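You operate a simulated robot arm through the tools that you are given. There is no shell and no other tool. Be economical: measure what you need, move in short steps, check, and stop when the job is done.

You run a simulated robot arm. Do the job below in one go: nothing can be reset, and whatever is moved stays where it is left.

Task
Read the blue film on the code lamp and file it in its line's bay.
Fine: switch the lamp off at the end.

Only the result counts: the job must be done as asked and must still hold three seconds after the hand-in. Knocking over, shifting, dropping, spilling or breaking anything else fails it.

Robot
A 6-joint arm with a two-finger parallel gripper, fixed in place. Base frame: the origin is at the foot of the arm, x ahead of it, y to its left, z up; the work surface is at about z = 860. Units: mm, degrees, N and s.
With the tool pointing down near the work surface it reaches from about 260 to 680 mm from the base axis. Its first joint turns from -66.0 to 66.0 degrees. Payload 2.9 kg.
The tool frame sits at the grasp point between the pads (the TCP): z along the fingers, y along the line on which they close. The tips reach 30 mm beyond it. The gripper opens to 110 mm. The fingers are 20 mm wide and 10 mm thick; the gripper's body (48 by 112 mm) begins 55 mm behind the TCP.
Orientation is that of the tool frame in the base frame, as a unit quaternion [x, y, z, w]. With the fingers straight down and closing along the base's y, the tool's x points along the base's -x, its y along +y and its z along -z.

Tools
- The arm moves only by the tool jog_arm. Its argument "steps" is a list of rows, each a list of 7 numbers: the shift along the tool's x, y, z in units of 300 mm (1.0 is 300 mm), then the turn, a rotation vector about the tool's x, y, z in units of 60 degrees (1.0 is 60 degrees), then the opening, from 0 (shut) to 1 (fully open). In form: [[tx, ty, tz, ax, ay, az, fingers], ...]. A call has 1 to 12 rows; each row is the pose to reach, as a shift and turn from the pose commanded when the call began, along the tool's axes at that moment. A call with a number of a shift or a turn outside -1 to 1 is refused whole. Each row takes 0.2 s and may step no farther than 50 mm and 8.6 degrees from the row before; otherwise, or with a gripper value out of range, the whole call is refused. A pose out of reach is approached as far as the arm can. The call stops where the force on the tool passes 40 N (or 10 N more than at its start, if that is more) or the arm is blocked; 0.2 s more then pass. The fingers move at their own pace (about 108 mm/s each) and stop on an object; they squeeze with about 44 N. The grip force told is the motor's: it shows also when the fingers shut on nothing. Time passes only in rows, and 0.2 s behind the last, so rows that repeat a pose let the fingers close. The reply holds the time, the measured pose of the TCP, the force on the tool along the base axes, the opening and the grip force, in the units named above and with some noise, with the torque about the TCP (base axes, N m) and any sound that the robot's microphone picked up.
- Cameras (640 x 400 px; columns grow to the right, rows downward): "scene" is fixed at [89.5, 441, 1397]; the picture's right is [-0.66, -0.75, 0.00], its down [-0.35, 0.31, -0.88] and it looks along [0.66, -0.59, -0.47] (base axes); focal length 312 px, centre (320, 200). "wrist" rides on the gripper at [72, 17, -103] in the tool frame; the picture's right is [-0.23, 0.97, 0.00], its down [-0.76, -0.18, -0.62] and it looks along [-0.61, -0.14, 0.78] (tool axes); focal length 222 px, centre (320, 200). There is no depth. A picture from a camera that has moved, and an enlarged one, comes with that camera's place and axes in the base frame and with its lens.
- capture(camera): a new picture of that camera. It takes no simulated time.
- inspect(camera, box): a new picture of the part [left, top, right, bottom] of that camera's present view, enlarged. It takes no simulated time.
- finish_job(): hands the job in; it is judged then, once.

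Work in short steps. Places have to be worked out from the pictures, the camera data and where the tool is seen: move nearer, look again, correct. Check each grasp and each placing, and mend what went wrong. You have 120 turns and 76 pictures in all, those below and enlarged ones among them. Open the gripper and draw the arm clear of the work before you hand the job in, unless the task says otherwise; then end with one line.

The tools are called by a JSON object that holds its "name" and its "arguments". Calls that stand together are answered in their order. jog_arm: Moves the arm, as the interface text tells. Its arguments: {"type":"object","properties":{"steps":{"type":"array","items":{"type":"array","items":{"type":"number"}}}},"required":["steps"]} The other tools are called the same way: capture (camera) takes a picture; inspect (camera, box) takes an enlarged picture of a part of a camera's view; finish_job () hands the job in.

At the start:

```text
time: 0.0
tool_pos: [382.4, -61.2, 1243.7]
tcp_rot: [-0.001, 1.0, 0.0, -0.001]
ft_force: [0.0, 0.5, -0.2]
moment: [0.01, 0.02, -0.02]
opening: 110.1
gripper_force: 0.1
```

scene: 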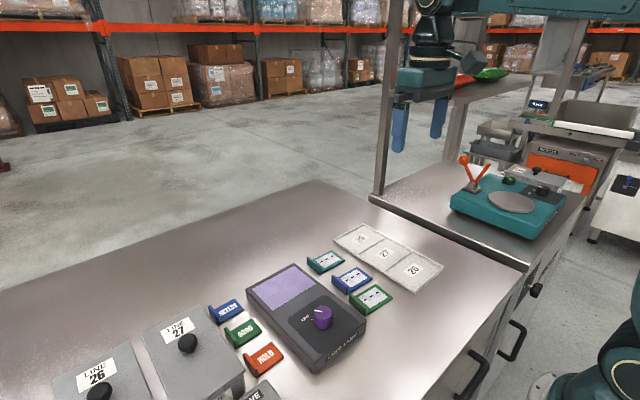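
wrist: 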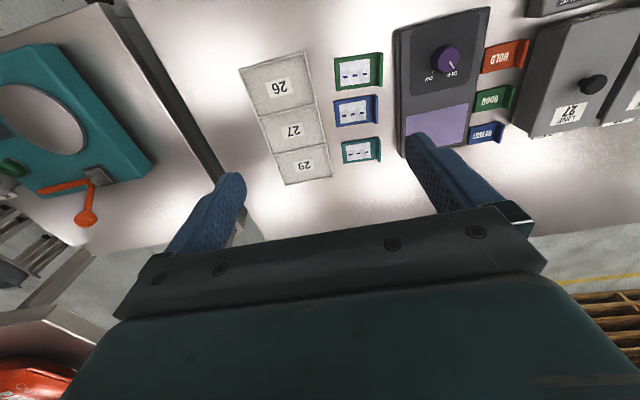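

I'll look closely at the films, the lamp and the bays first.

{"name": "inspect", "arguments": {"camera": "scene", "box": [200, 220, 450, 376]}}

{"name": "inspect", "arguments": {"camera": "wrist", "box": [230, 0, 640, 256]}}

{"name": "inspect", "arguments": {"camera": "scene", "box": [0, 250, 300, 400]}}

```text
2.56 times, centred on (325, 298) of scene
camera zoom: at [89.5, 441.0, 1397.0], right [-0.66, -0.75, 0.0], down [-0.35, 0.31, -0.88], along [0.66, -0.59, -0.47], focal length 798 px, centre (307, -51)
```

zoom: 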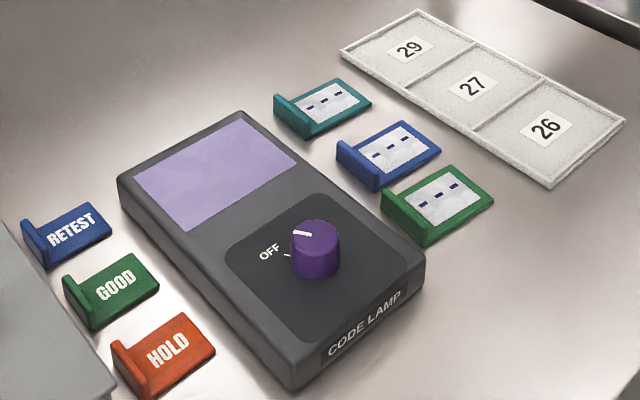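

```text
1.56 times, centred on (435, 128) of wrist
camera zoom: at [311.5, -44.4, 1348.1], right [0.23, 0.97, 0.0], down [0.76, -0.18, 0.62], along [0.61, -0.14, -0.78], focal length 347 px, centre (140, 312)
```

zoom: 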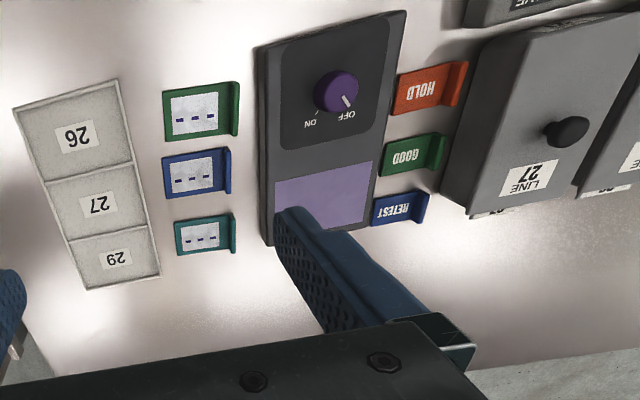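

```text
2.13 times, centred on (150, 325) of scene
camera zoom: at [89.5, 441.0, 1397.0], right [-0.66, -0.75, 0.0], down [-0.35, 0.31, -0.88], along [0.66, -0.59, -0.47], focal length 665 px, centre (683, -67)
```

zoom: 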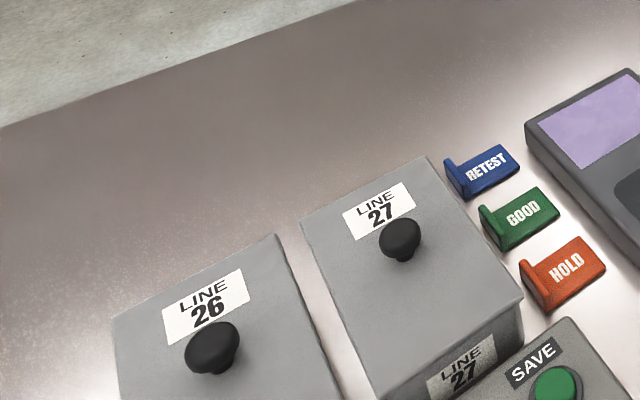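

The lamp is off and the blue film, tab toward +y, is at about (473,-5). The lamp glass is near (528,153). I'll move lower for a closer look.

{"name": "jog_arm", "arguments": {"steps": [[0, 0.05, 0.12, 0, 0, 0, 0.5], [0, 0.1, 0.24, 0, 0, 0, 0.4], [0, 0.15, 0.36, 0, 0, 0, 0.4], [0, 0.2, 0.48, 0, 0, 0, 0.4], [0.05, 0.2, 0.6, 0, 0, 0, 0.4]]}}

{"name": "capture", "arguments": {"camera": "wrist"}}

{"name": "capture", "arguments": {"camera": "scene"}}

```text
time: 1.2
tool_pos: [367.2, -2.4, 1062.9]
tcp_rot: [0.0, 1.0, 0.0, 0.0]
ft_force: [0.5, -0.2, 0.0]
moment: [0.0, -0.01, 0.0]
opening: 44.3
gripper_force: 0.1
```

```text
70 pictures are left
camera wrist: at [296.8, 14.2, 1167.8], right [0.23, 0.97, 0.0], down [0.76, -0.18, 0.62], along [0.61, -0.14, -0.78], focal length 222 px, centre (320, 200)
```

wrist: 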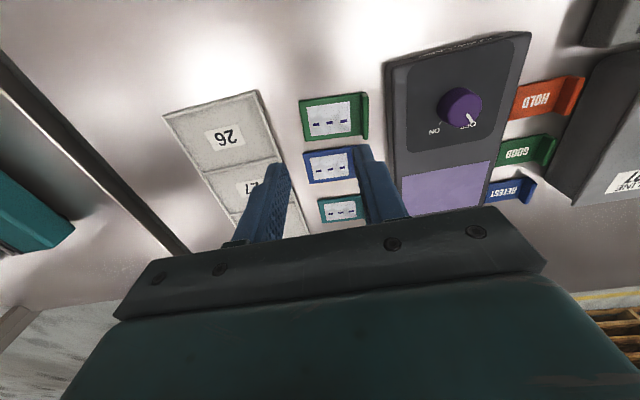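

```text
69 pictures are left
```

scene: 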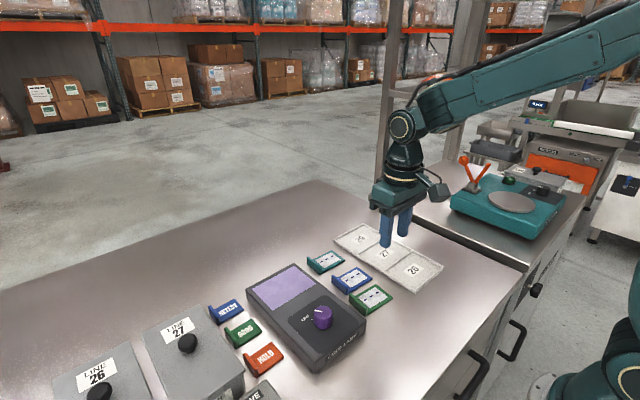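

I'll zoom in to measure the film, lamp and tray corners.

{"name": "inspect", "arguments": {"camera": "wrist", "box": [270, 30, 430, 230]}}

{"name": "inspect", "arguments": {"camera": "wrist", "box": [370, 30, 550, 220]}}

{"name": "inspect", "arguments": {"camera": "scene", "box": [290, 210, 450, 330]}}

```text
2.00 times, centred on (350, 130) of wrist
camera zoom: at [296.8, 14.2, 1167.8], right [0.23, 0.97, 0.0], down [0.76, -0.18, 0.62], along [0.61, -0.14, -0.78], focal length 444 px, centre (260, 340)
```

zoom: 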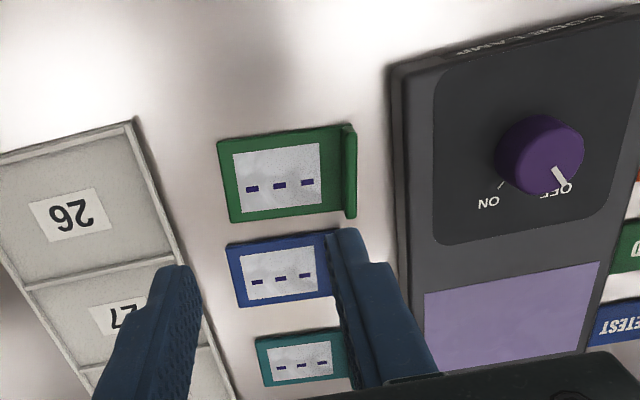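

```text
2.11 times, centred on (460, 125) of wrist
camera zoom: at [296.8, 14.2, 1167.8], right [0.23, 0.97, 0.0], down [0.76, -0.18, 0.62], along [0.61, -0.14, -0.78], focal length 468 px, centre (25, 358)
```

zoom: 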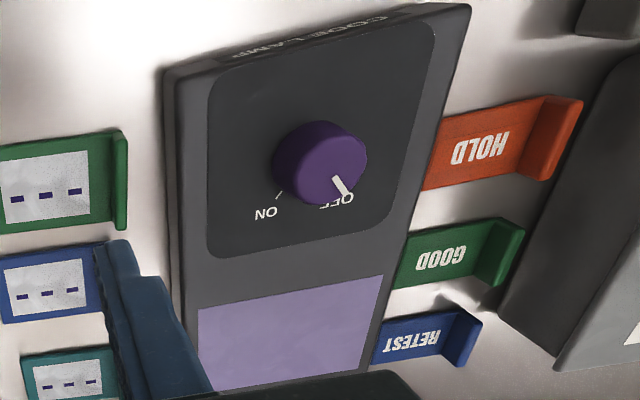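

```text
3.33 times, centred on (370, 270) of scene
camera zoom: at [89.5, 441.0, 1397.0], right [-0.66, -0.75, 0.0], down [-0.35, 0.31, -0.88], along [0.66, -0.59, -0.47], focal length 1039 px, centre (153, -33)
```

zoom: 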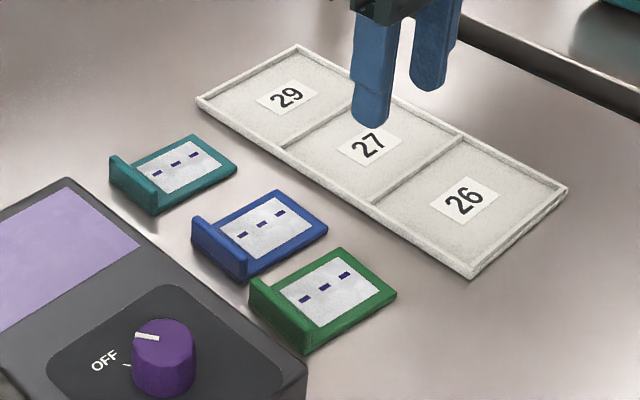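

Blue film spans roughly x 440–505, y −50…+31 at about −6° yaw, with its tab (top about z 880) centred near (478,27). I'll hover above the tab with a small opening and check.

{"name": "jog_arm", "arguments": {"steps": [[-0.09, 0.023, 0.086, 0, 0, 0.03, 0.36], [-0.18, 0.047, 0.17, 0, 0, 0.06, 0.36], [-0.27, 0.07, 0.255, 0, 0, 0.1, 0.36], [-0.369, 0.094, 0.345, 0, 0, 0.1, 0.36], [-0.369, 0.094, 0.345, 0, 0, 0.1, 0.36]]}}

{"name": "inspect", "arguments": {"camera": "wrist", "box": [200, 80, 500, 260]}}

{"name": "inspect", "arguments": {"camera": "scene", "box": [290, 210, 450, 330]}}

```text
time: 2.4
tool_pos: [478.5, 26.1, 958.5]
tcp_rot: [0.054, 0.999, 0.001, 0.0]
ft_force: [0.1, 0.4, 0.0]
moment: [0.04, 0.02, 0.03]
opening: 39.3
gripper_force: 0.1
```

```text
2.13 times, centred on (350, 170) of wrist
camera zoom: at [409.8, 50.9, 1062.4], right [0.33, 0.94, 0.0], down [0.74, -0.26, 0.62], along [0.59, -0.2, -0.78], focal length 474 px, centre (256, 264)
```

zoom: 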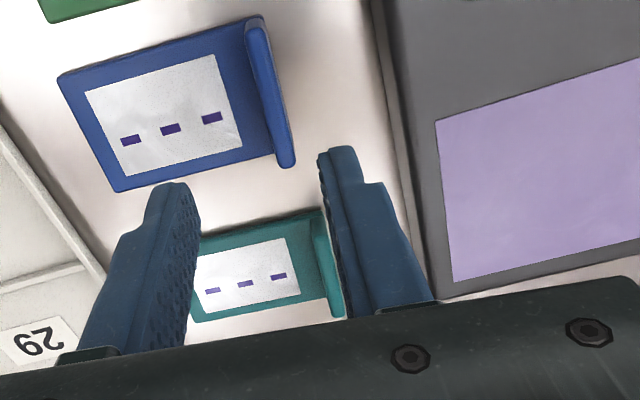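

```text
3.33 times, centred on (370, 270) of scene
camera zoom: at [89.5, 441.0, 1397.0], right [-0.66, -0.75, 0.0], down [-0.35, 0.31, -0.88], along [0.66, -0.59, -0.47], focal length 1039 px, centre (153, -33)
```

zoom: 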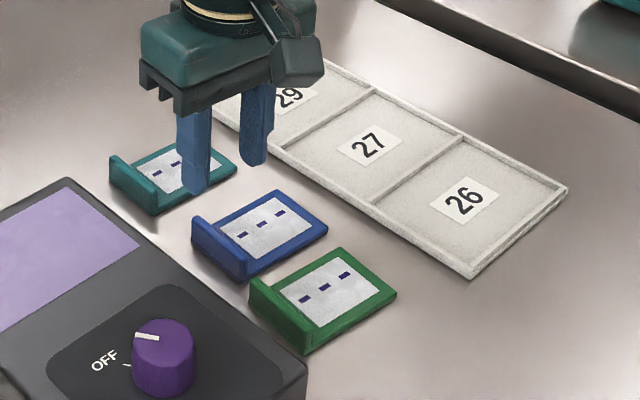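

The wrist view puts the tab at about (472,35). I'll shift there and descend partway with tips at about z 893.

{"name": "jog_arm", "arguments": {"steps": [[0.0225, 0.0228, 0, 0, 0, 0, 0.36], [0.0225, 0.0228, 0.06, 0, 0, 0, 0.36], [0.0225, 0.0228, 0.12, 0, 0, 0, 0.36]]}}

{"name": "inspect", "arguments": {"camera": "wrist", "box": [200, 80, 500, 260]}}

{"name": "inspect", "arguments": {"camera": "scene", "box": [290, 210, 450, 330]}}

```text
time: 3.2
tool_pos: [472.5, 33.0, 923.9]
tcp_rot: [0.053, 0.999, 0.0, 0.0]
ft_force: [0.0, 0.3, 0.1]
moment: [0.0, 0.04, 0.01]
opening: 39.5
gripper_force: 0.1
```

```text
2.13 times, centred on (350, 170) of wrist
camera zoom: at [403.2, 58.1, 1028.1], right [0.33, 0.94, 0.0], down [0.74, -0.26, 0.62], along [0.59, -0.2, -0.78], focal length 474 px, centre (256, 264)
```

zoom: 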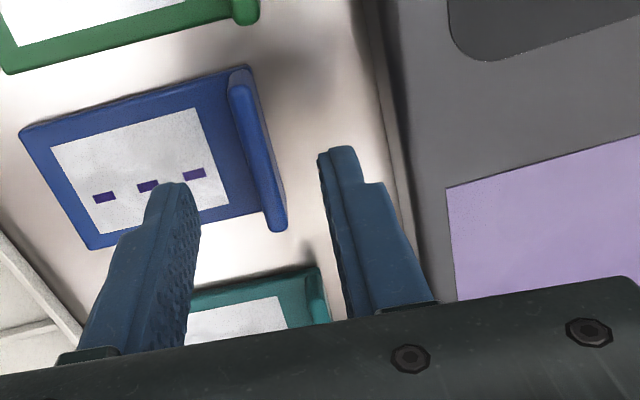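

```text
3.33 times, centred on (370, 270) of scene
camera zoom: at [89.5, 441.0, 1397.0], right [-0.66, -0.75, 0.0], down [-0.35, 0.31, -0.88], along [0.66, -0.59, -0.47], focal length 1039 px, centre (153, -33)
```

zoom: 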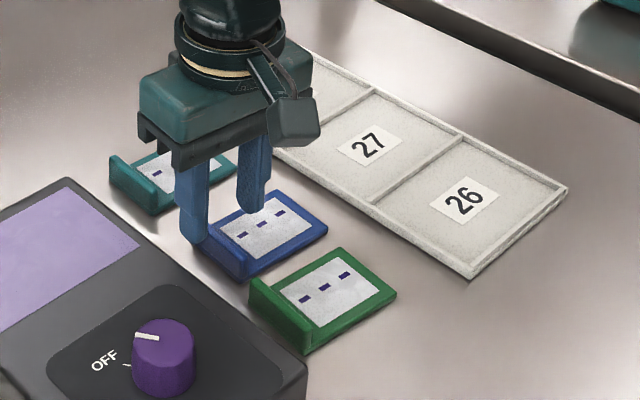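

The tab is centred at about (472,36.5) and lies between the fingers. I'll descend so the tips sit at about z 871 and close.

{"name": "jog_arm", "arguments": {"steps": [[0, 0.01, 0.03, 0, 0, 0, 0.36], [0, 0.01, 0.06, 0, 0, 0, 0.36], [0, 0.01, 0.078, 0, 0, 0, 0.36]]}}

{"name": "capture", "arguments": {"camera": "wrist"}}

{"name": "inspect", "arguments": {"camera": "scene", "box": [310, 230, 410, 310]}}

```text
time: 4.0
tool_pos: [473.4, 37.6, 901.0]
tcp_rot: [0.053, 0.999, 0.0, 0.0]
ft_force: [-0.6, 0.0, -0.5]
moment: [-0.03, 0.01, 0.02]
opening: 39.3
gripper_force: 0.1
```

```text
61 pictures are left
camera wrist: at [403.5, 61.8, 1005.0], right [0.33, 0.94, 0.0], down [0.74, -0.26, 0.62], along [0.59, -0.2, -0.78], focal length 222 px, centre (320, 200)
```

wrist: 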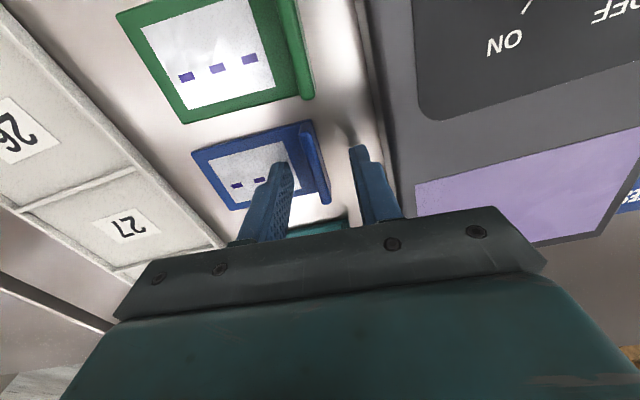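

```text
5.00 times, centred on (360, 270) of scene
camera zoom: at [89.5, 441.0, 1397.0], right [-0.66, -0.75, 0.0], down [-0.35, 0.31, -0.88], along [0.66, -0.59, -0.47], focal length 1559 px, centre (120, -150)
```

zoom: 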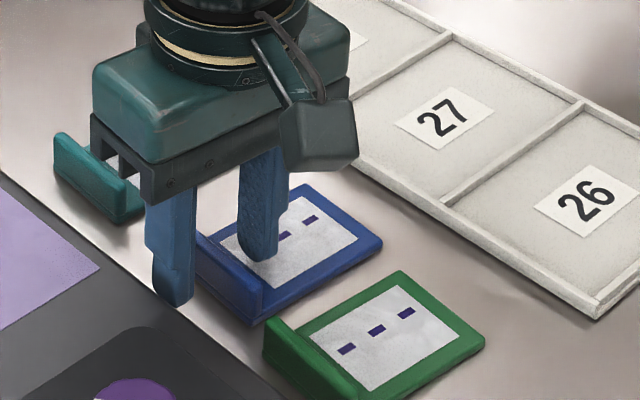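

The tab sits between the fingers. Closing.

{"name": "jog_arm", "arguments": {"steps": [[0, 0, 0, 0, 0, 0, 0.2], [0, 0, 0, 0, 0, 0, 0.1], [0, 0, 0, 0, 0, 0, 0], [0, 0, 0, 0, 0, 0, 0]]}}

```text
time: 5.0
tool_pos: [472.4, 37.6, 901.5]
tcp_rot: [0.052, 0.999, 0.0, -0.001]
ft_force: [0.0, 0.6, 0.2]
moment: [0.01, 0.0, 0.02]
opening: 6.5
gripper_force: 44.2
```

Grip holds at 6.5 mm. Lifting 60 mm.

{"name": "jog_arm", "arguments": {"steps": [[0, 0, -0.05, 0, 0, 0, 0], [0, 0, -0.12, 0, 0, 0, 0], [0, 0, -0.2, 0, 0, 0, 0], [0, 0, -0.2, 0, 0, -0.1, 0]]}}

{"name": "inspect", "arguments": {"camera": "scene", "box": [230, 190, 430, 330]}}

{"name": "capture", "arguments": {"camera": "wrist"}}

```text
time: 6.0
tool_pos: [474.0, 37.1, 961.5]
tcp_rot: [0.0, 1.0, 0.001, 0.0]
ft_force: [-0.4, -0.2, -0.3]
moment: [-0.03, 0.0, 0.0]
opening: 6.3
gripper_force: 44.3
```

```text
2.86 times, centred on (330, 260) of scene
camera zoom: at [89.5, 441.0, 1397.0], right [-0.66, -0.75, 0.0], down [-0.35, 0.31, -0.88], along [0.66, -0.59, -0.47], focal length 891 px, centre (291, 29)
```

zoom: 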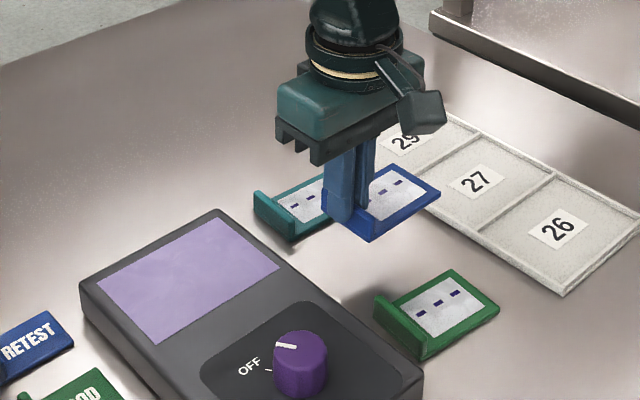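

```text
58 pictures are left
camera wrist: at [402.0, 54.1, 1065.7], right [0.23, 0.97, 0.0], down [0.76, -0.18, 0.62], along [0.61, -0.14, -0.78], focal length 222 px, centre (320, 200)
```

wrist: 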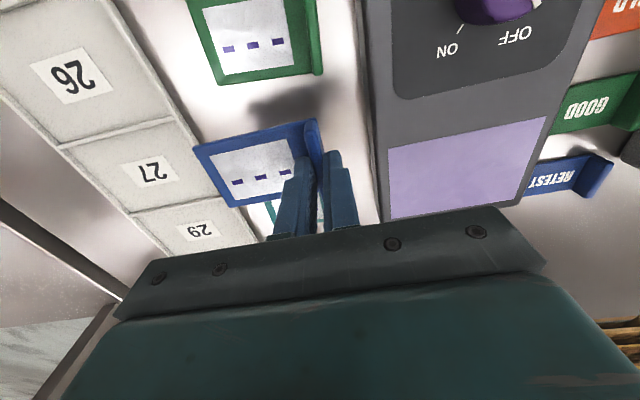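

The film is held level and square, centred about 39 mm to −y of the TCP. Moving over the glass so the film centre lands at about (538,148).

{"name": "jog_arm", "arguments": {"steps": [[-0.054, 0.124, 0, 0, 0, 0, 0], [-0.108, 0.248, 0, 0, 0, 0, 0], [-0.162, 0.372, 0, 0, 0, 0, 0], [-0.217, 0.497, 0, 0, 0, 0, 0], [-0.217, 0.497, 0, 0, 0, 0, 0]]}}

{"name": "inspect", "arguments": {"camera": "scene", "box": [200, 200, 400, 340]}}

{"name": "capture", "arguments": {"camera": "wrist"}}

```text
time: 7.2
tool_pos: [539.9, 185.9, 961.3]
tcp_rot: [0.001, 1.0, 0.0, 0.0]
ft_force: [-0.4, -0.1, 0.5]
moment: [0.02, -0.01, 0.03]
opening: 6.5
gripper_force: 44.7
```

```text
2.86 times, centred on (300, 270) of scene
camera zoom: at [89.5, 441.1, 1397.0], right [-0.66, -0.75, 0.0], down [-0.35, 0.31, -0.88], along [0.66, -0.59, -0.47], focal length 891 px, centre (377, 0)
```

zoom: 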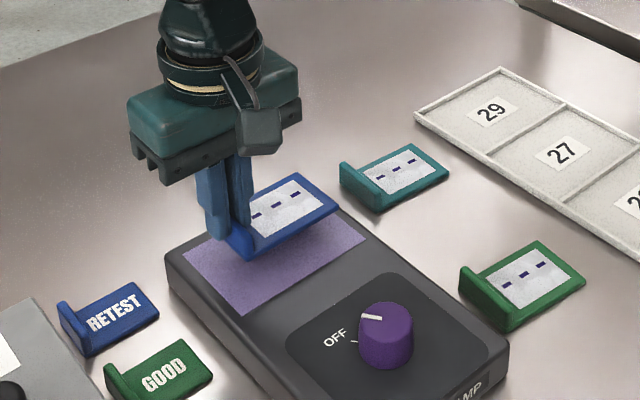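

```text
56 pictures are left
camera wrist: at [467.8, 202.8, 1064.4], right [0.23, 0.97, 0.0], down [0.76, -0.18, 0.62], along [0.61, -0.14, -0.78], focal length 222 px, centre (320, 200)
```

wrist: 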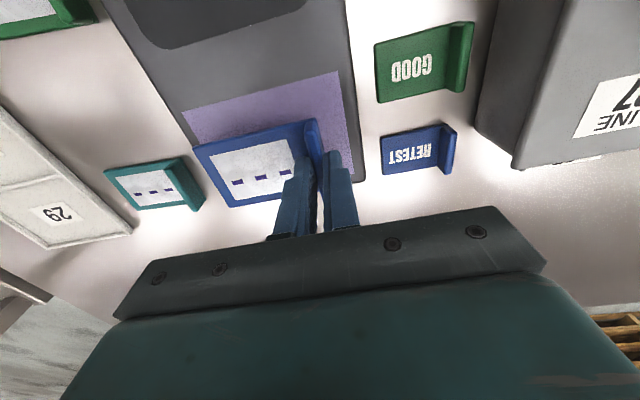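

It lines up over the glass. Lowering to just above, watching force.

{"name": "jog_arm", "arguments": {"steps": [[0, 0, 0.04, 0, 0, 0, 0], [0, 0, 0.067, 0, 0, 0, 0], [0, 0, 0.073, 0, 0, 0, 0], [0, 0, 0.076, 0, 0, 0, 0]]}}

{"name": "inspect", "arguments": {"camera": "scene", "box": [230, 230, 370, 320]}}

```text
time: 8.2
tool_pos: [538.8, 184.9, 939.5]
tcp_rot: [0.0, 1.0, -0.001, 0.0]
ft_force: [-0.3, -0.3, 0.1]
moment: [0.02, 0.02, -0.03]
opening: 6.5
gripper_force: 44.1
```

```text
4.44 times, centred on (300, 275) of scene
camera zoom: at [89.5, 441.0, 1397.0], right [-0.66, -0.75, 0.0], down [-0.35, 0.31, -0.88], along [0.66, -0.59, -0.47], focal length 1386 px, centre (409, -133)
```

zoom: 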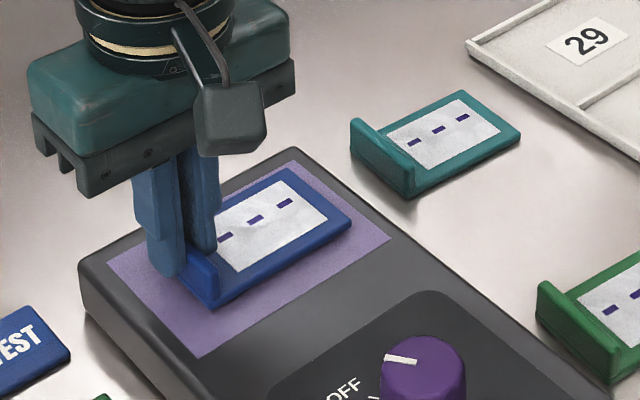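

No contact yet. Continuing down 1 mm at a time, up to 4 mm.

{"name": "jog_arm", "arguments": {"steps": [[0, 0, 0.004, 0, 0, 0, 0], [0, 0, 0.008, 0, 0, 0, 0], [0, 0, 0.008, 0, 0, 0, 0]]}}

{"name": "jog_arm", "arguments": {"steps": [[0, 0, 0.004, 0, 0, 0, 0], [0, 0, 0.004, 0, 0, 0, 0]]}}

```text
time: 9.0
tool_pos: [539.3, 186.6, 936.5]
tcp_rot: [0.0, 1.0, 0.001, 0.0]
ft_force: [0.2, 1.0, -0.8]
moment: [0.01, 0.01, 0.02]
opening: 6.6
gripper_force: 44.1
```

```text
time: 9.6
tool_pos: [539.1, 185.5, 936.2]
tcp_rot: [0.0, 1.0, 0.0, 0.0]
ft_force: [0.1, 0.0, 1.3]
moment: [-0.01, 0.01, 0.0]
opening: 6.6
gripper_force: 43.4
```

{"name": "jog_arm", "arguments": {"steps": [[0, 0, 0.004, 0, 0, 0, 0], [0, 0, 0.004, 0, 0, 0, 0]]}}

{"name": "inspect", "arguments": {"camera": "scene", "box": [230, 230, 370, 320]}}

```text
time: 10.2
tool_pos: [538.8, 186.0, 934.5]
tcp_rot: [0.001, 1.0, -0.001, 0.001]
ft_force: [-3.5, -2.9, 11.6]
moment: [-0.15, 0.24, 0.04]
opening: 6.4
gripper_force: 44.2
```

```text
4.44 times, centred on (300, 275) of scene
camera zoom: at [89.2, 440.9, 1397.1], right [-0.66, -0.75, 0.0], down [-0.35, 0.31, -0.88], along [0.66, -0.59, -0.47], focal length 1386 px, centre (409, -133)
```

zoom: 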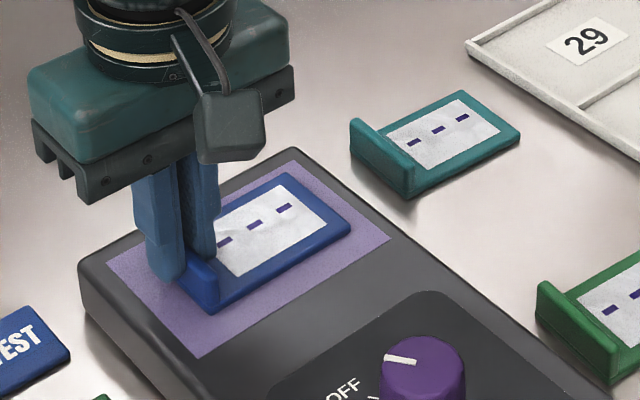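

Contact with the glass (about 12 N). I'll release and rise.

{"name": "jog_arm", "arguments": {"steps": [[0, 0, -0.003, 0, 0, 0, 0], [0, 0, -0.003, 0, 0, 0, 0.15], [0, 0, -0.003, 0, 0, 0, 0.2], [0, 0, -0.05, 0, 0, 0, 0.2], [0, 0, -0.15, 0, 0, 0, 0.2], [0, 0, -0.3, 0, 0, 0, 0.2]]}}

{"name": "inspect", "arguments": {"camera": "scene", "box": [230, 230, 370, 320]}}

{"name": "capture", "arguments": {"camera": "wrist"}}

```text
time: 11.6
tool_pos: [537.5, 187.8, 1024.1]
tcp_rot: [0.001, 1.0, 0.0, -0.001]
ft_force: [-0.2, -0.3, 0.1]
moment: [-0.03, 0.04, 0.02]
opening: 22.0
gripper_force: 0.1
```

```text
4.44 times, centred on (300, 275) of scene
camera zoom: at [89.5, 441.0, 1397.0], right [-0.66, -0.75, 0.0], down [-0.35, 0.31, -0.88], along [0.66, -0.59, -0.47], focal length 1386 px, centre (409, -133)
```

zoom: 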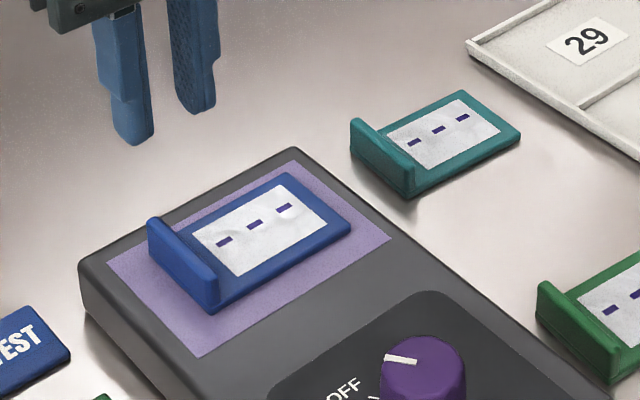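

```text
52 pictures are left
camera wrist: at [466.5, 204.7, 1127.7], right [0.23, 0.97, 0.0], down [0.76, -0.18, 0.62], along [0.61, -0.14, -0.78], focal length 222 px, centre (320, 200)
```

wrist: 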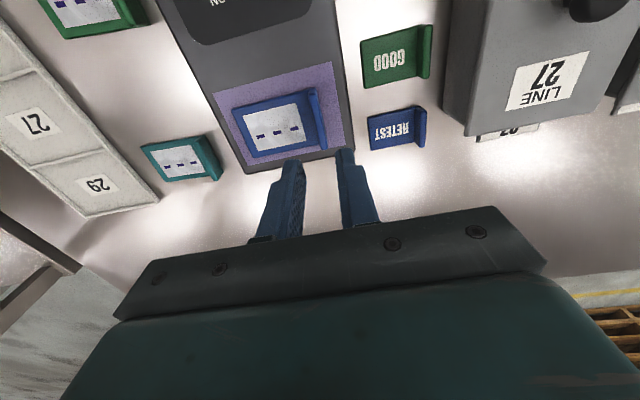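

The film lies flat on the glass. Next I'll move over the knob, estimated at (406,150), for a closer look before turning it.

{"name": "jog_arm", "arguments": {"steps": [[0.11, -0.03, 0, 0, 0, -0.125, 0.6], [0.22, -0.06, 0, 0, 0, -0.25, 0.6], [0.33, -0.09, 0, 0, 0, -0.375, 0.6], [0.44, -0.12, 0, 0, 0, -0.5, 0.6], [0.44, -0.12, 0, 0, 0, -0.5, 0.6]]}}

{"name": "capture", "arguments": {"camera": "wrist"}}

{"name": "inspect", "arguments": {"camera": "scene", "box": [230, 230, 390, 390]}}

```text
time: 12.8
tool_pos: [406.8, 152.1, 1026.4]
tcp_rot: [-0.259, 0.966, 0.001, 0.0]
ft_force: [0.6, -0.9, -0.1]
moment: [0.0, 0.03, -0.04]
opening: 65.9
gripper_force: 0.1
```

```text
51 pictures are left
camera wrist: at [336.3, 130.1, 1129.1], right [-0.29, 0.96, 0.0], down [0.75, 0.23, 0.62], along [0.6, 0.18, -0.78], focal length 222 px, centre (320, 200)
```

wrist: 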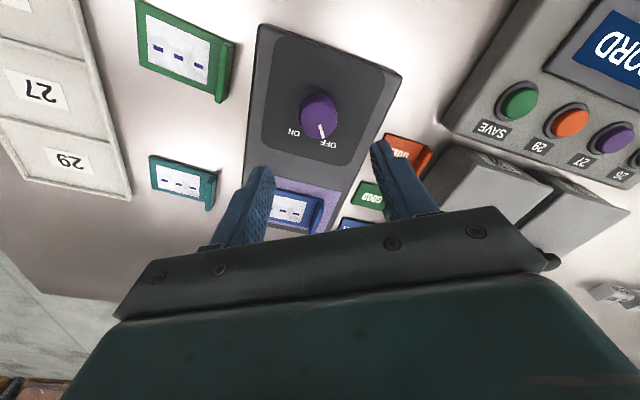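

```text
2.50 times, centred on (310, 310) of scene
camera zoom: at [89.4, 441.0, 1397.0], right [-0.66, -0.75, 0.0], down [-0.35, 0.31, -0.88], along [0.66, -0.59, -0.47], focal length 779 px, centre (345, -75)
```

zoom: 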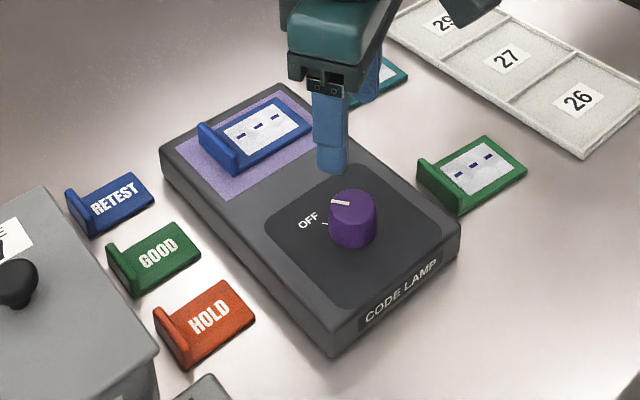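

I'll zoom in on the knob from here and on the record panel and boxes.

{"name": "inspect", "arguments": {"camera": "wrist", "box": [250, 50, 410, 150]}}

{"name": "inspect", "arguments": {"camera": "wrist", "box": [430, 0, 640, 230]}}

```text
4.00 times, centred on (330, 100) of wrist
camera zoom: at [336.3, 130.1, 1129.1], right [-0.29, 0.96, 0.0], down [0.75, 0.23, 0.62], along [0.6, 0.18, -0.78], focal length 888 px, centre (280, 600)
```

zoom: 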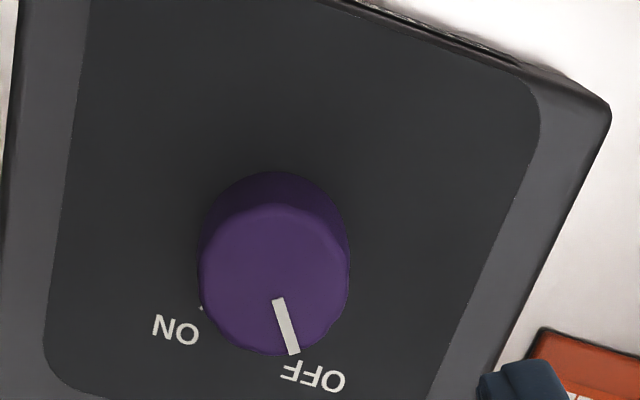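

```text
1.74 times, centred on (535, 115) of wrist
camera zoom: at [336.3, 130.1, 1129.1], right [-0.29, 0.96, 0.0], down [0.75, 0.23, 0.62], along [0.6, 0.18, -0.78], focal length 386 px, centre (-54, 348)
```

zoom: 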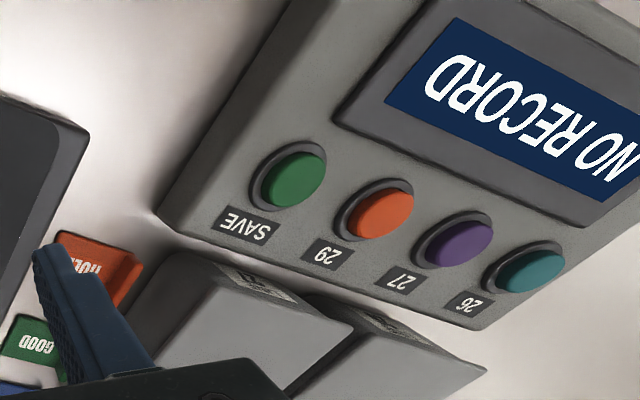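

The knob axis is at about (405,149.5), diameter 34, with OFF at +32° and ON at −33°, so about 65° clockwise. I'll descend around it with the fingers pre-turned.

{"name": "jog_arm", "arguments": {"steps": [[0, -0.003, 0.1, 0, 0, 0, 0.6], [0, -0.003, 0.2, 0, 0, 0, 0.6], [0, -0.003, 0.26, 0, 0, 0, 0.6], [0, -0.003, 0.3, 0, 0, 0, 0.6], [0, -0.003, 0.3, 0, 0, 0, 0.6]]}}

{"name": "capture", "arguments": {"camera": "wrist"}}

{"name": "inspect", "arguments": {"camera": "scene", "box": [230, 230, 390, 390]}}

```text
time: 14.0
tool_pos: [405.5, 151.4, 932.9]
tcp_rot: [-0.259, 0.966, 0.0, 0.0]
ft_force: [0.2, 0.1, -0.1]
moment: [0.03, 0.01, 0.0]
opening: 65.9
gripper_force: 0.0
```

```text
47 pictures are left
camera wrist: at [336.3, 129.1, 1036.7], right [-0.29, 0.96, 0.0], down [0.75, 0.23, 0.62], along [0.6, 0.18, -0.78], focal length 222 px, centre (320, 200)
```

wrist: 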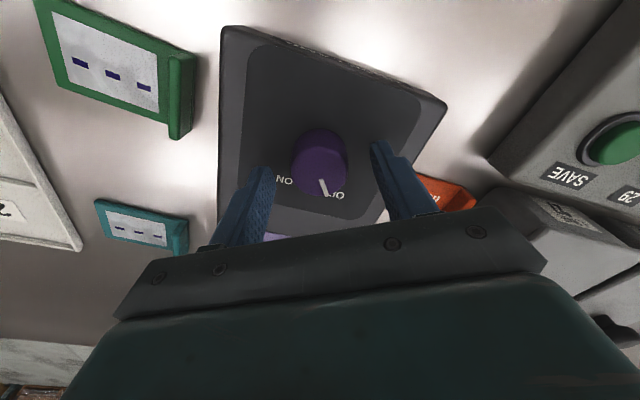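

```text
2.50 times, centred on (310, 310) of scene
camera zoom: at [89.5, 441.0, 1397.0], right [-0.66, -0.75, 0.0], down [-0.35, 0.31, -0.88], along [0.66, -0.59, -0.47], focal length 779 px, centre (345, -75)
```

zoom: 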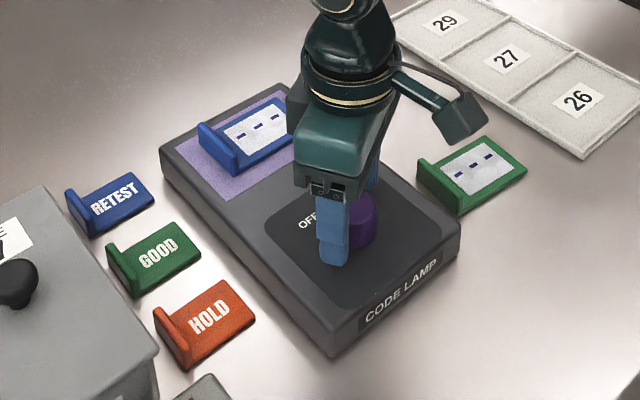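

I'll zoom the wrist view to refine the knob's offset.

{"name": "inspect", "arguments": {"camera": "wrist", "box": [240, 100, 420, 220]}}

```text
3.33 times, centred on (330, 160) of wrist
camera zoom: at [336.3, 129.1, 1036.7], right [-0.29, 0.96, 0.0], down [0.75, 0.23, 0.62], along [0.6, 0.18, -0.78], focal length 740 px, centre (287, 333)
```

zoom: 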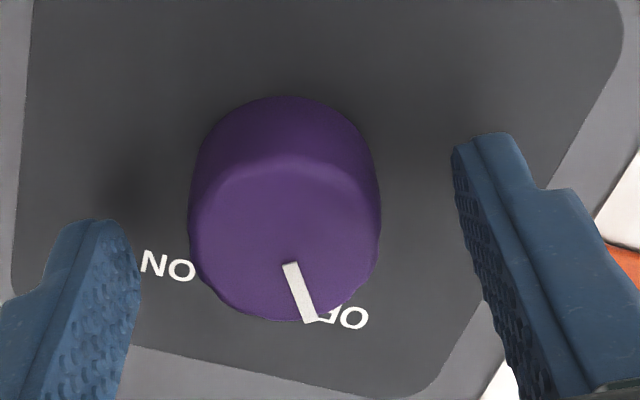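

The knob comes out at (405.5,149.5), top z 919, so it is centred between the fingers. Closing on it.

{"name": "jog_arm", "arguments": {"steps": [[0, 0, 0, 0, 0, 0, 0.4], [0, 0, 0, 0, 0, 0, 0.2], [0, 0, 0, 0, 0, 0, 0.2], [0, 0, 0, 0, 0, 0, 0.2]]}}

```text
time: 15.0
tool_pos: [407.0, 151.4, 933.2]
tcp_rot: [-0.258, 0.966, 0.0, 0.0]
ft_force: [-0.6, -1.2, -1.9]
moment: [0.05, -0.1, -0.01]
opening: 36.7
gripper_force: 45.0
```

Knob gripped (36.7 mm). Turning it clockwise about 65° in steps.

{"name": "jog_arm", "arguments": {"steps": [[0, 0, 0, 0, 0, 0.13, 0.2], [0, 0, 0, 0, 0, 0.26, 0.2], [0, 0, 0, 0, 0, 0.39, 0.2], [0, 0, 0, 0, 0, 0.52, 0.2], [0, 0, 0, 0, 0, 0.65, 0.2], [0, 0, 0, 0, 0, 0.78, 0.2], [0, 0, 0, 0, 0, 0.91, 0.2], [0, 0, 0, 0, 0, 1.0, 0.2], [0, 0, 0, 0, 0, 1.0, 0.2]]}}

{"name": "inspect", "arguments": {"camera": "scene", "box": [230, 230, 390, 390]}}

```text
time: 17.0
tool_pos: [407.2, 150.0, 933.6]
tcp_rot: [0.261, 0.965, -0.001, 0.0]
ft_force: [-3.5, -13.7, -1.3]
moment: [-0.66, -0.02, 0.03]
opening: 36.6
gripper_force: 45.2
```

```text
2.50 times, centred on (310, 310) of scene
camera zoom: at [89.4, 440.7, 1397.1], right [-0.66, -0.75, 0.0], down [-0.35, 0.31, -0.88], along [0.66, -0.59, -0.47], focal length 779 px, centre (345, -75)
```

zoom: 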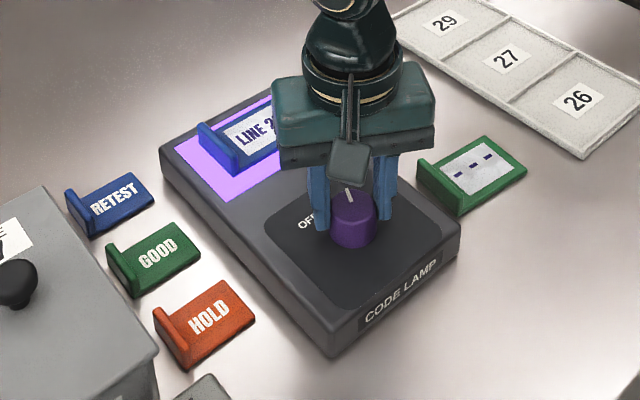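

The lamp is on and the film reads "LINE 2?", partly hidden by the gripper. Releasing and rising to read it.

{"name": "jog_arm", "arguments": {"steps": [[0, 0, 0, 0, 0, 0, 0.4], [0, 0, 0, 0, 0, 0, 0.6], [0, 0, -0.05, 0, 0, 0, 0.6], [0, 0, -0.15, 0, 0, 0, 0.6], [0.1, 0, -0.28, 0, 0, -0.12, 0.6], [0.2, 0, -0.4, 0, 0, -0.25, 0.6], [0.2, 0, -0.5, 0, 0, -0.38, 0.6], [0.2, 0, -0.5, 0, 0, -0.5, 0.6]]}}

{"name": "inspect", "arguments": {"camera": "scene", "box": [230, 230, 370, 320]}}

{"name": "capture", "arguments": {"camera": "wrist"}}

```text
time: 18.8
tool_pos: [355.7, 179.0, 1083.9]
tcp_rot: [0.0, 1.0, 0.0, 0.0]
ft_force: [0.3, 0.8, 0.2]
moment: [-0.01, -0.03, -0.02]
opening: 65.8
gripper_force: 0.0
```

```text
4.44 times, centred on (300, 275) of scene
camera zoom: at [89.5, 441.0, 1397.0], right [-0.66, -0.75, 0.0], down [-0.35, 0.31, -0.88], along [0.66, -0.59, -0.47], focal length 1386 px, centre (409, -133)
```

zoom: 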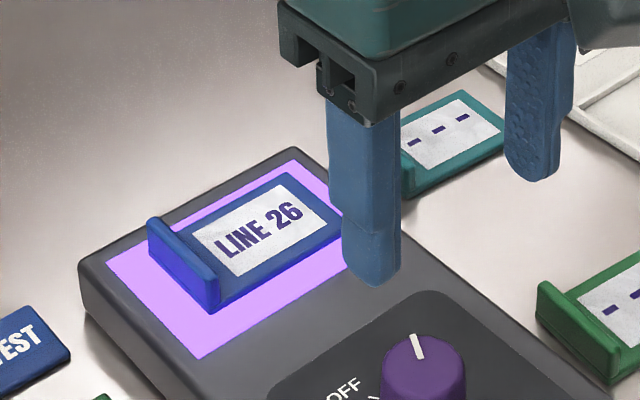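

```text
42 pictures are left
camera wrist: at [284.4, 196.5, 1188.2], right [0.23, 0.97, 0.0], down [0.76, -0.18, 0.62], along [0.61, -0.14, -0.78], focal length 222 px, centre (320, 200)
```

wrist: 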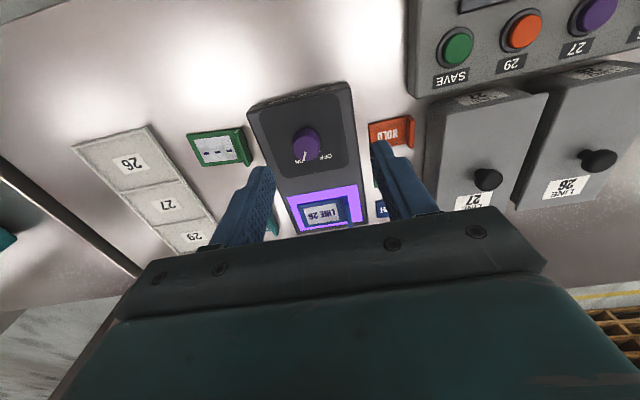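

It reads LINE 26. Now back over the film's tab at (538,186).

{"name": "jog_arm", "arguments": {"steps": [[-0.153, 0.006, 0, 0, 0, 0, 0.3], [-0.306, 0.012, 0, 0, 0, 0, 0.3], [-0.459, 0.018, 0, 0, 0, 0, 0.3], [-0.612, 0.023, 0, 0, 0, 0, 0.3], [-0.612, 0.023, 0.12, 0, 0, 0, 0.3], [-0.612, 0.023, 0.24, 0, 0, 0, 0.3], [-0.612, 0.023, 0.363, 0, 0, 0, 0.3], [-0.612, 0.023, 0.363, 0, 0, 0, 0.3]]}}

{"name": "inspect", "arguments": {"camera": "scene", "box": [230, 230, 370, 320]}}

{"name": "inspect", "arguments": {"camera": "wrist", "box": [200, 80, 500, 260]}}

```text
time: 20.6
tool_pos: [538.2, 186.9, 973.5]
tcp_rot: [0.0, 1.0, 0.0, 0.0]
ft_force: [-0.3, 0.4, -1.1]
moment: [-0.02, 0.03, 0.0]
opening: 32.9
gripper_force: 0.1
```

```text
4.44 times, centred on (300, 275) of scene
camera zoom: at [89.5, 441.0, 1397.0], right [-0.66, -0.75, 0.0], down [-0.35, 0.31, -0.88], along [0.66, -0.59, -0.47], focal length 1386 px, centre (409, -133)
```

zoom: 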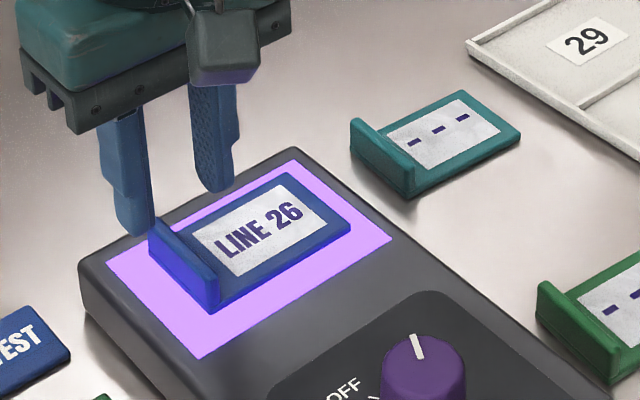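

```text
2.13 times, centred on (350, 170) of wrist
camera zoom: at [466.6, 203.5, 1076.9], right [0.23, 0.97, 0.0], down [0.76, -0.18, 0.62], along [0.61, -0.14, -0.78], focal length 474 px, centre (256, 264)
```

zoom: 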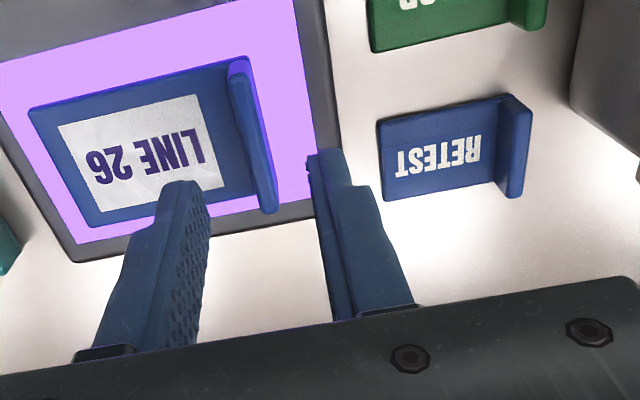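

Aligned. Descending to z about 936 and closing on the tab.

{"name": "jog_arm", "arguments": {"steps": [[0, 0, 0.06, 0, 0, 0, 0.3], [0, 0, 0.127, 0, 0, 0, 0.3], [0, 0, 0.127, 0, 0, 0, 0.15], [0, 0, 0.127, 0, 0, 0, 0], [0, 0, 0.127, 0, 0, 0, 0], [0, 0, 0.127, 0, 0, 0, 0]]}}

```text
time: 22.0
tool_pos: [537.8, 187.1, 936.8]
tcp_rot: [0.001, 1.0, 0.0, 0.0]
ft_force: [-0.1, -0.6, 0.5]
moment: [0.01, 0.02, 0.01]
opening: 6.5
gripper_force: 44.4
```

Gripped again. Lifting 65 mm and carrying toward bay 26 at about (391,−151).

{"name": "jog_arm", "arguments": {"steps": [[0, 0, -0.1, 0, 0, 0, 0], [0, 0, -0.217, 0, 0, 0, 0], [0.07, -0.14, -0.217, 0, 0, 0, 0], [0.14, -0.28, -0.217, 0, 0, 0, 0], [0.21, -0.42, -0.217, 0, 0, 0, 0], [0.28, -0.56, -0.217, 0, 0, 0, 0], [0.35, -0.7, -0.217, 0, 0, 0, 0], [0.42, -0.84, -0.217, 0, 0, 0, 0], [0.49, -0.98, -0.217, 0, 0, 0, 0], [0.49, -0.98, -0.217, 0, 0, 0, 0]]}}

{"name": "capture", "arguments": {"camera": "wrist"}}

{"name": "inspect", "arguments": {"camera": "scene", "box": [290, 190, 450, 310]}}

```text
time: 24.2
tool_pos: [391.9, -108.1, 1003.6]
tcp_rot: [0.0, 1.0, -0.001, -0.001]
ft_force: [1.5, 0.5, 0.1]
moment: [0.01, -0.03, 0.01]
opening: 6.6
gripper_force: 44.1
```

```text
39 pictures are left
camera wrist: at [319.6, -91.6, 1106.4], right [0.23, 0.97, 0.0], down [0.76, -0.18, 0.62], along [0.61, -0.14, -0.78], focal length 222 px, centre (320, 200)
```

wrist: 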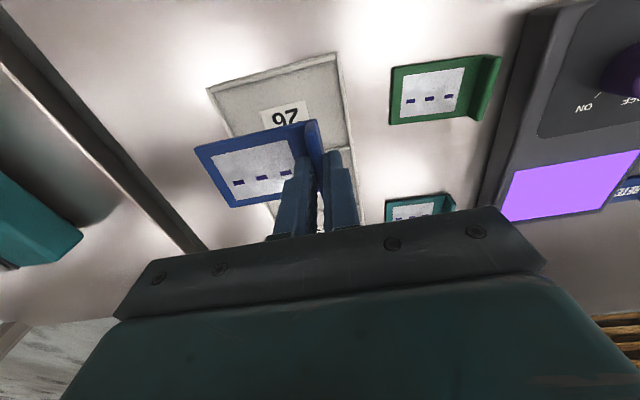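

```text
3.33 times, centred on (370, 250) of scene
camera zoom: at [89.5, 441.0, 1397.0], right [-0.66, -0.75, 0.0], down [-0.35, 0.31, -0.88], along [0.66, -0.59, -0.47], focal length 1039 px, centre (153, 33)
```

zoom: 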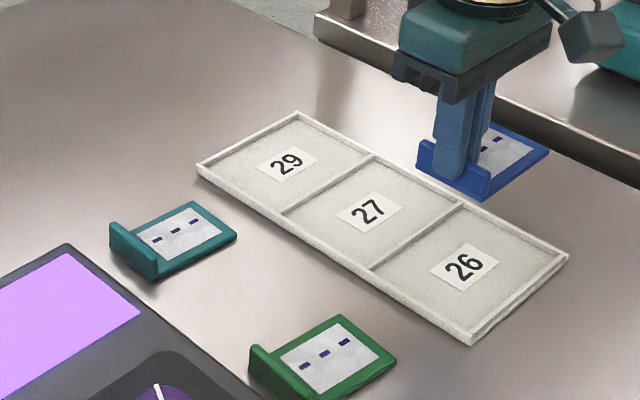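

Bay 26 spans x 344–437, y about −211…−83. I'll shift 4 mm to −y and descend to about z 914.

{"name": "jog_arm", "arguments": {"steps": [[0.002, -0.013, 0, 0, 0, 0, 0], [0.002, -0.013, 0.1, 0, 0, 0, 0], [0.002, -0.013, 0.2, 0, 0, 0, 0], [0.002, -0.013, 0.26, 0, 0, 0, 0], [0.002, -0.013, 0.295, 0, 0, 0, 0], [0.002, -0.013, 0.295, 0, 0, 0, 0]]}}

{"name": "capture", "arguments": {"camera": "wrist"}}

{"name": "inspect", "arguments": {"camera": "scene", "box": [330, 220, 450, 310]}}

```text
time: 25.6
tool_pos: [391.1, -111.3, 912.5]
tcp_rot: [0.0, 1.0, 0.0, 0.0]
ft_force: [0.2, -0.3, 0.2]
moment: [-0.01, 0.0, 0.04]
opening: 6.6
gripper_force: 44.3
```

```text
37 pictures are left
camera wrist: at [319.5, -94.1, 1016.3], right [0.23, 0.97, 0.0], down [0.76, -0.18, 0.62], along [0.61, -0.14, -0.78], focal length 222 px, centre (320, 200)
```

wrist: 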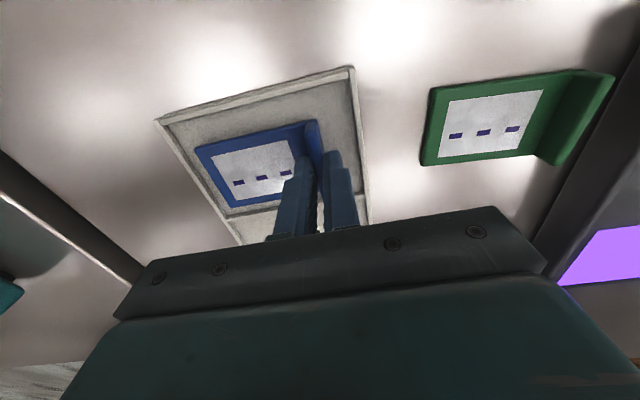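

```text
4.44 times, centred on (390, 265) of scene
camera zoom: at [89.5, 441.0, 1397.0], right [-0.66, -0.75, 0.0], down [-0.35, 0.31, -0.88], along [0.66, -0.59, -0.47], focal length 1386 px, centre (9, -89)
```

zoom: 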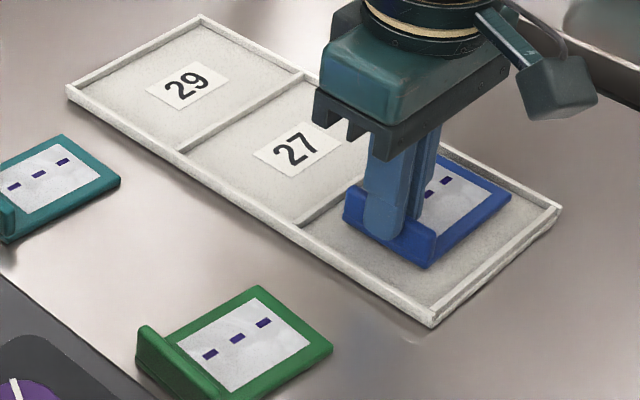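

The film is inside bay 26's walls. Lowering to contact.

{"name": "jog_arm", "arguments": {"steps": [[0, 0, 0.01, 0, 0, 0, 0], [0, 0, 0.017, 0, 0, 0, 0], [0, 0, 0.017, 0, 0, 0, 0]]}}

{"name": "jog_arm", "arguments": {"steps": [[0, 0, 0.004, 0, 0, 0, 0], [0, 0, 0.004, 0, 0, 0, 0]]}}

```text
time: 26.4
tool_pos: [391.1, -110.8, 908.7]
tcp_rot: [0.0, 1.0, 0.0, 0.001]
ft_force: [0.0, 1.0, 5.8]
moment: [0.02, 0.04, 0.0]
opening: 6.4
gripper_force: 44.0
```

```text
time: 27.0
tool_pos: [390.4, -111.4, 908.6]
tcp_rot: [0.0, 1.0, 0.0, 0.002]
ft_force: [-3.6, 1.6, 28.2]
moment: [0.02, 0.31, -0.05]
opening: 6.5
gripper_force: 43.9
```

Contact at z 908.6. I'll ease off 1.5 mm and check that it sits on the floor and not on a rim.

{"name": "jog_arm", "arguments": {"steps": [[0, 0, -0.006, 0, 0, 0, 0], [0, 0, -0.006, 0, 0, 0, 0]]}}

{"name": "inspect", "arguments": {"camera": "scene", "box": [350, 230, 450, 310]}}

{"name": "inspect", "arguments": {"camera": "wrist", "box": [140, 60, 400, 260]}}

```text
time: 27.6
tool_pos: [390.5, -110.4, 907.8]
tcp_rot: [0.001, 1.0, -0.001, 0.0]
ft_force: [0.8, -1.2, 5.7]
moment: [-0.03, -0.16, -0.01]
opening: 6.4
gripper_force: 44.1
```

```text
5.00 times, centred on (400, 270) of scene
camera zoom: at [89.4, 441.0, 1397.0], right [-0.66, -0.75, 0.0], down [-0.35, 0.31, -0.88], along [0.66, -0.59, -0.47], focal length 1559 px, centre (-80, -150)
```

zoom: 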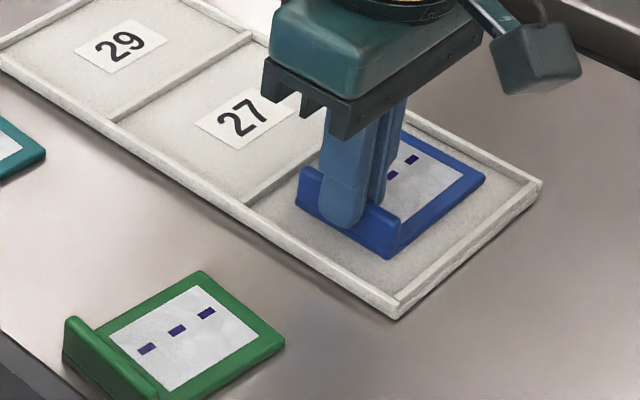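

```text
2.00 times, centred on (270, 160) of wrist
camera zoom: at [318.9, -94.0, 1012.0], right [0.23, 0.97, 0.0], down [0.76, -0.18, 0.62], along [0.61, -0.14, -0.78], focal length 444 px, centre (420, 280)
```

zoom: 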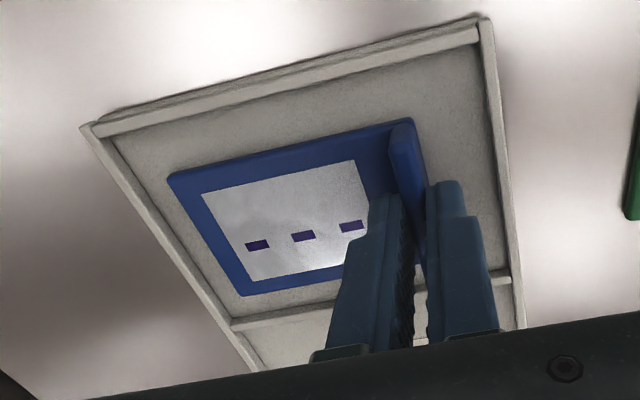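

The film rests on the bay floor, clear of the walls. Releasing with a small opening and rising.

{"name": "jog_arm", "arguments": {"steps": [[0, 0, 0, 0, 0, 0, 0.14], [0, 0, 0, 0, 0, 0, 0.14], [0, 0, -0.04, 0, 0, 0, 0.14], [0, 0, -0.15, 0, 0, 0, 0.14], [0, 0, -0.3, 0, 0, 0, 0.14], [0, 0, -0.4, 0, 0, 0, 0.14]]}}

{"name": "inspect", "arguments": {"camera": "scene", "box": [350, 230, 450, 310]}}

```text
time: 29.0
tool_pos: [390.6, -108.2, 1027.6]
tcp_rot: [0.0, 1.0, 0.001, 0.0]
ft_force: [0.3, -0.4, -0.6]
moment: [0.0, -0.03, 0.02]
opening: 15.5
gripper_force: 0.2
```

```text
5.00 times, centred on (400, 270) of scene
camera zoom: at [89.5, 441.0, 1397.0], right [-0.66, -0.75, 0.0], down [-0.35, 0.31, -0.88], along [0.66, -0.59, -0.47], focal length 1559 px, centre (-80, -150)
```

zoom: 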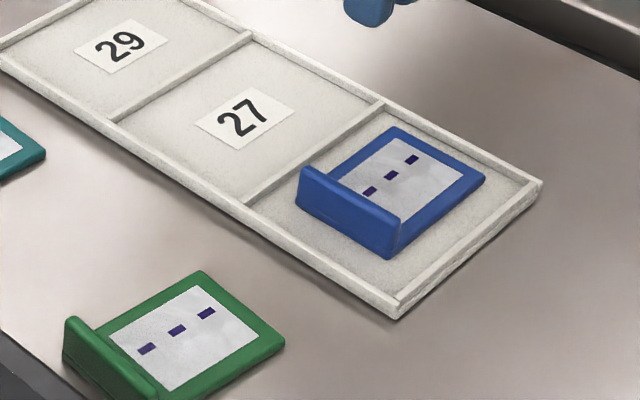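

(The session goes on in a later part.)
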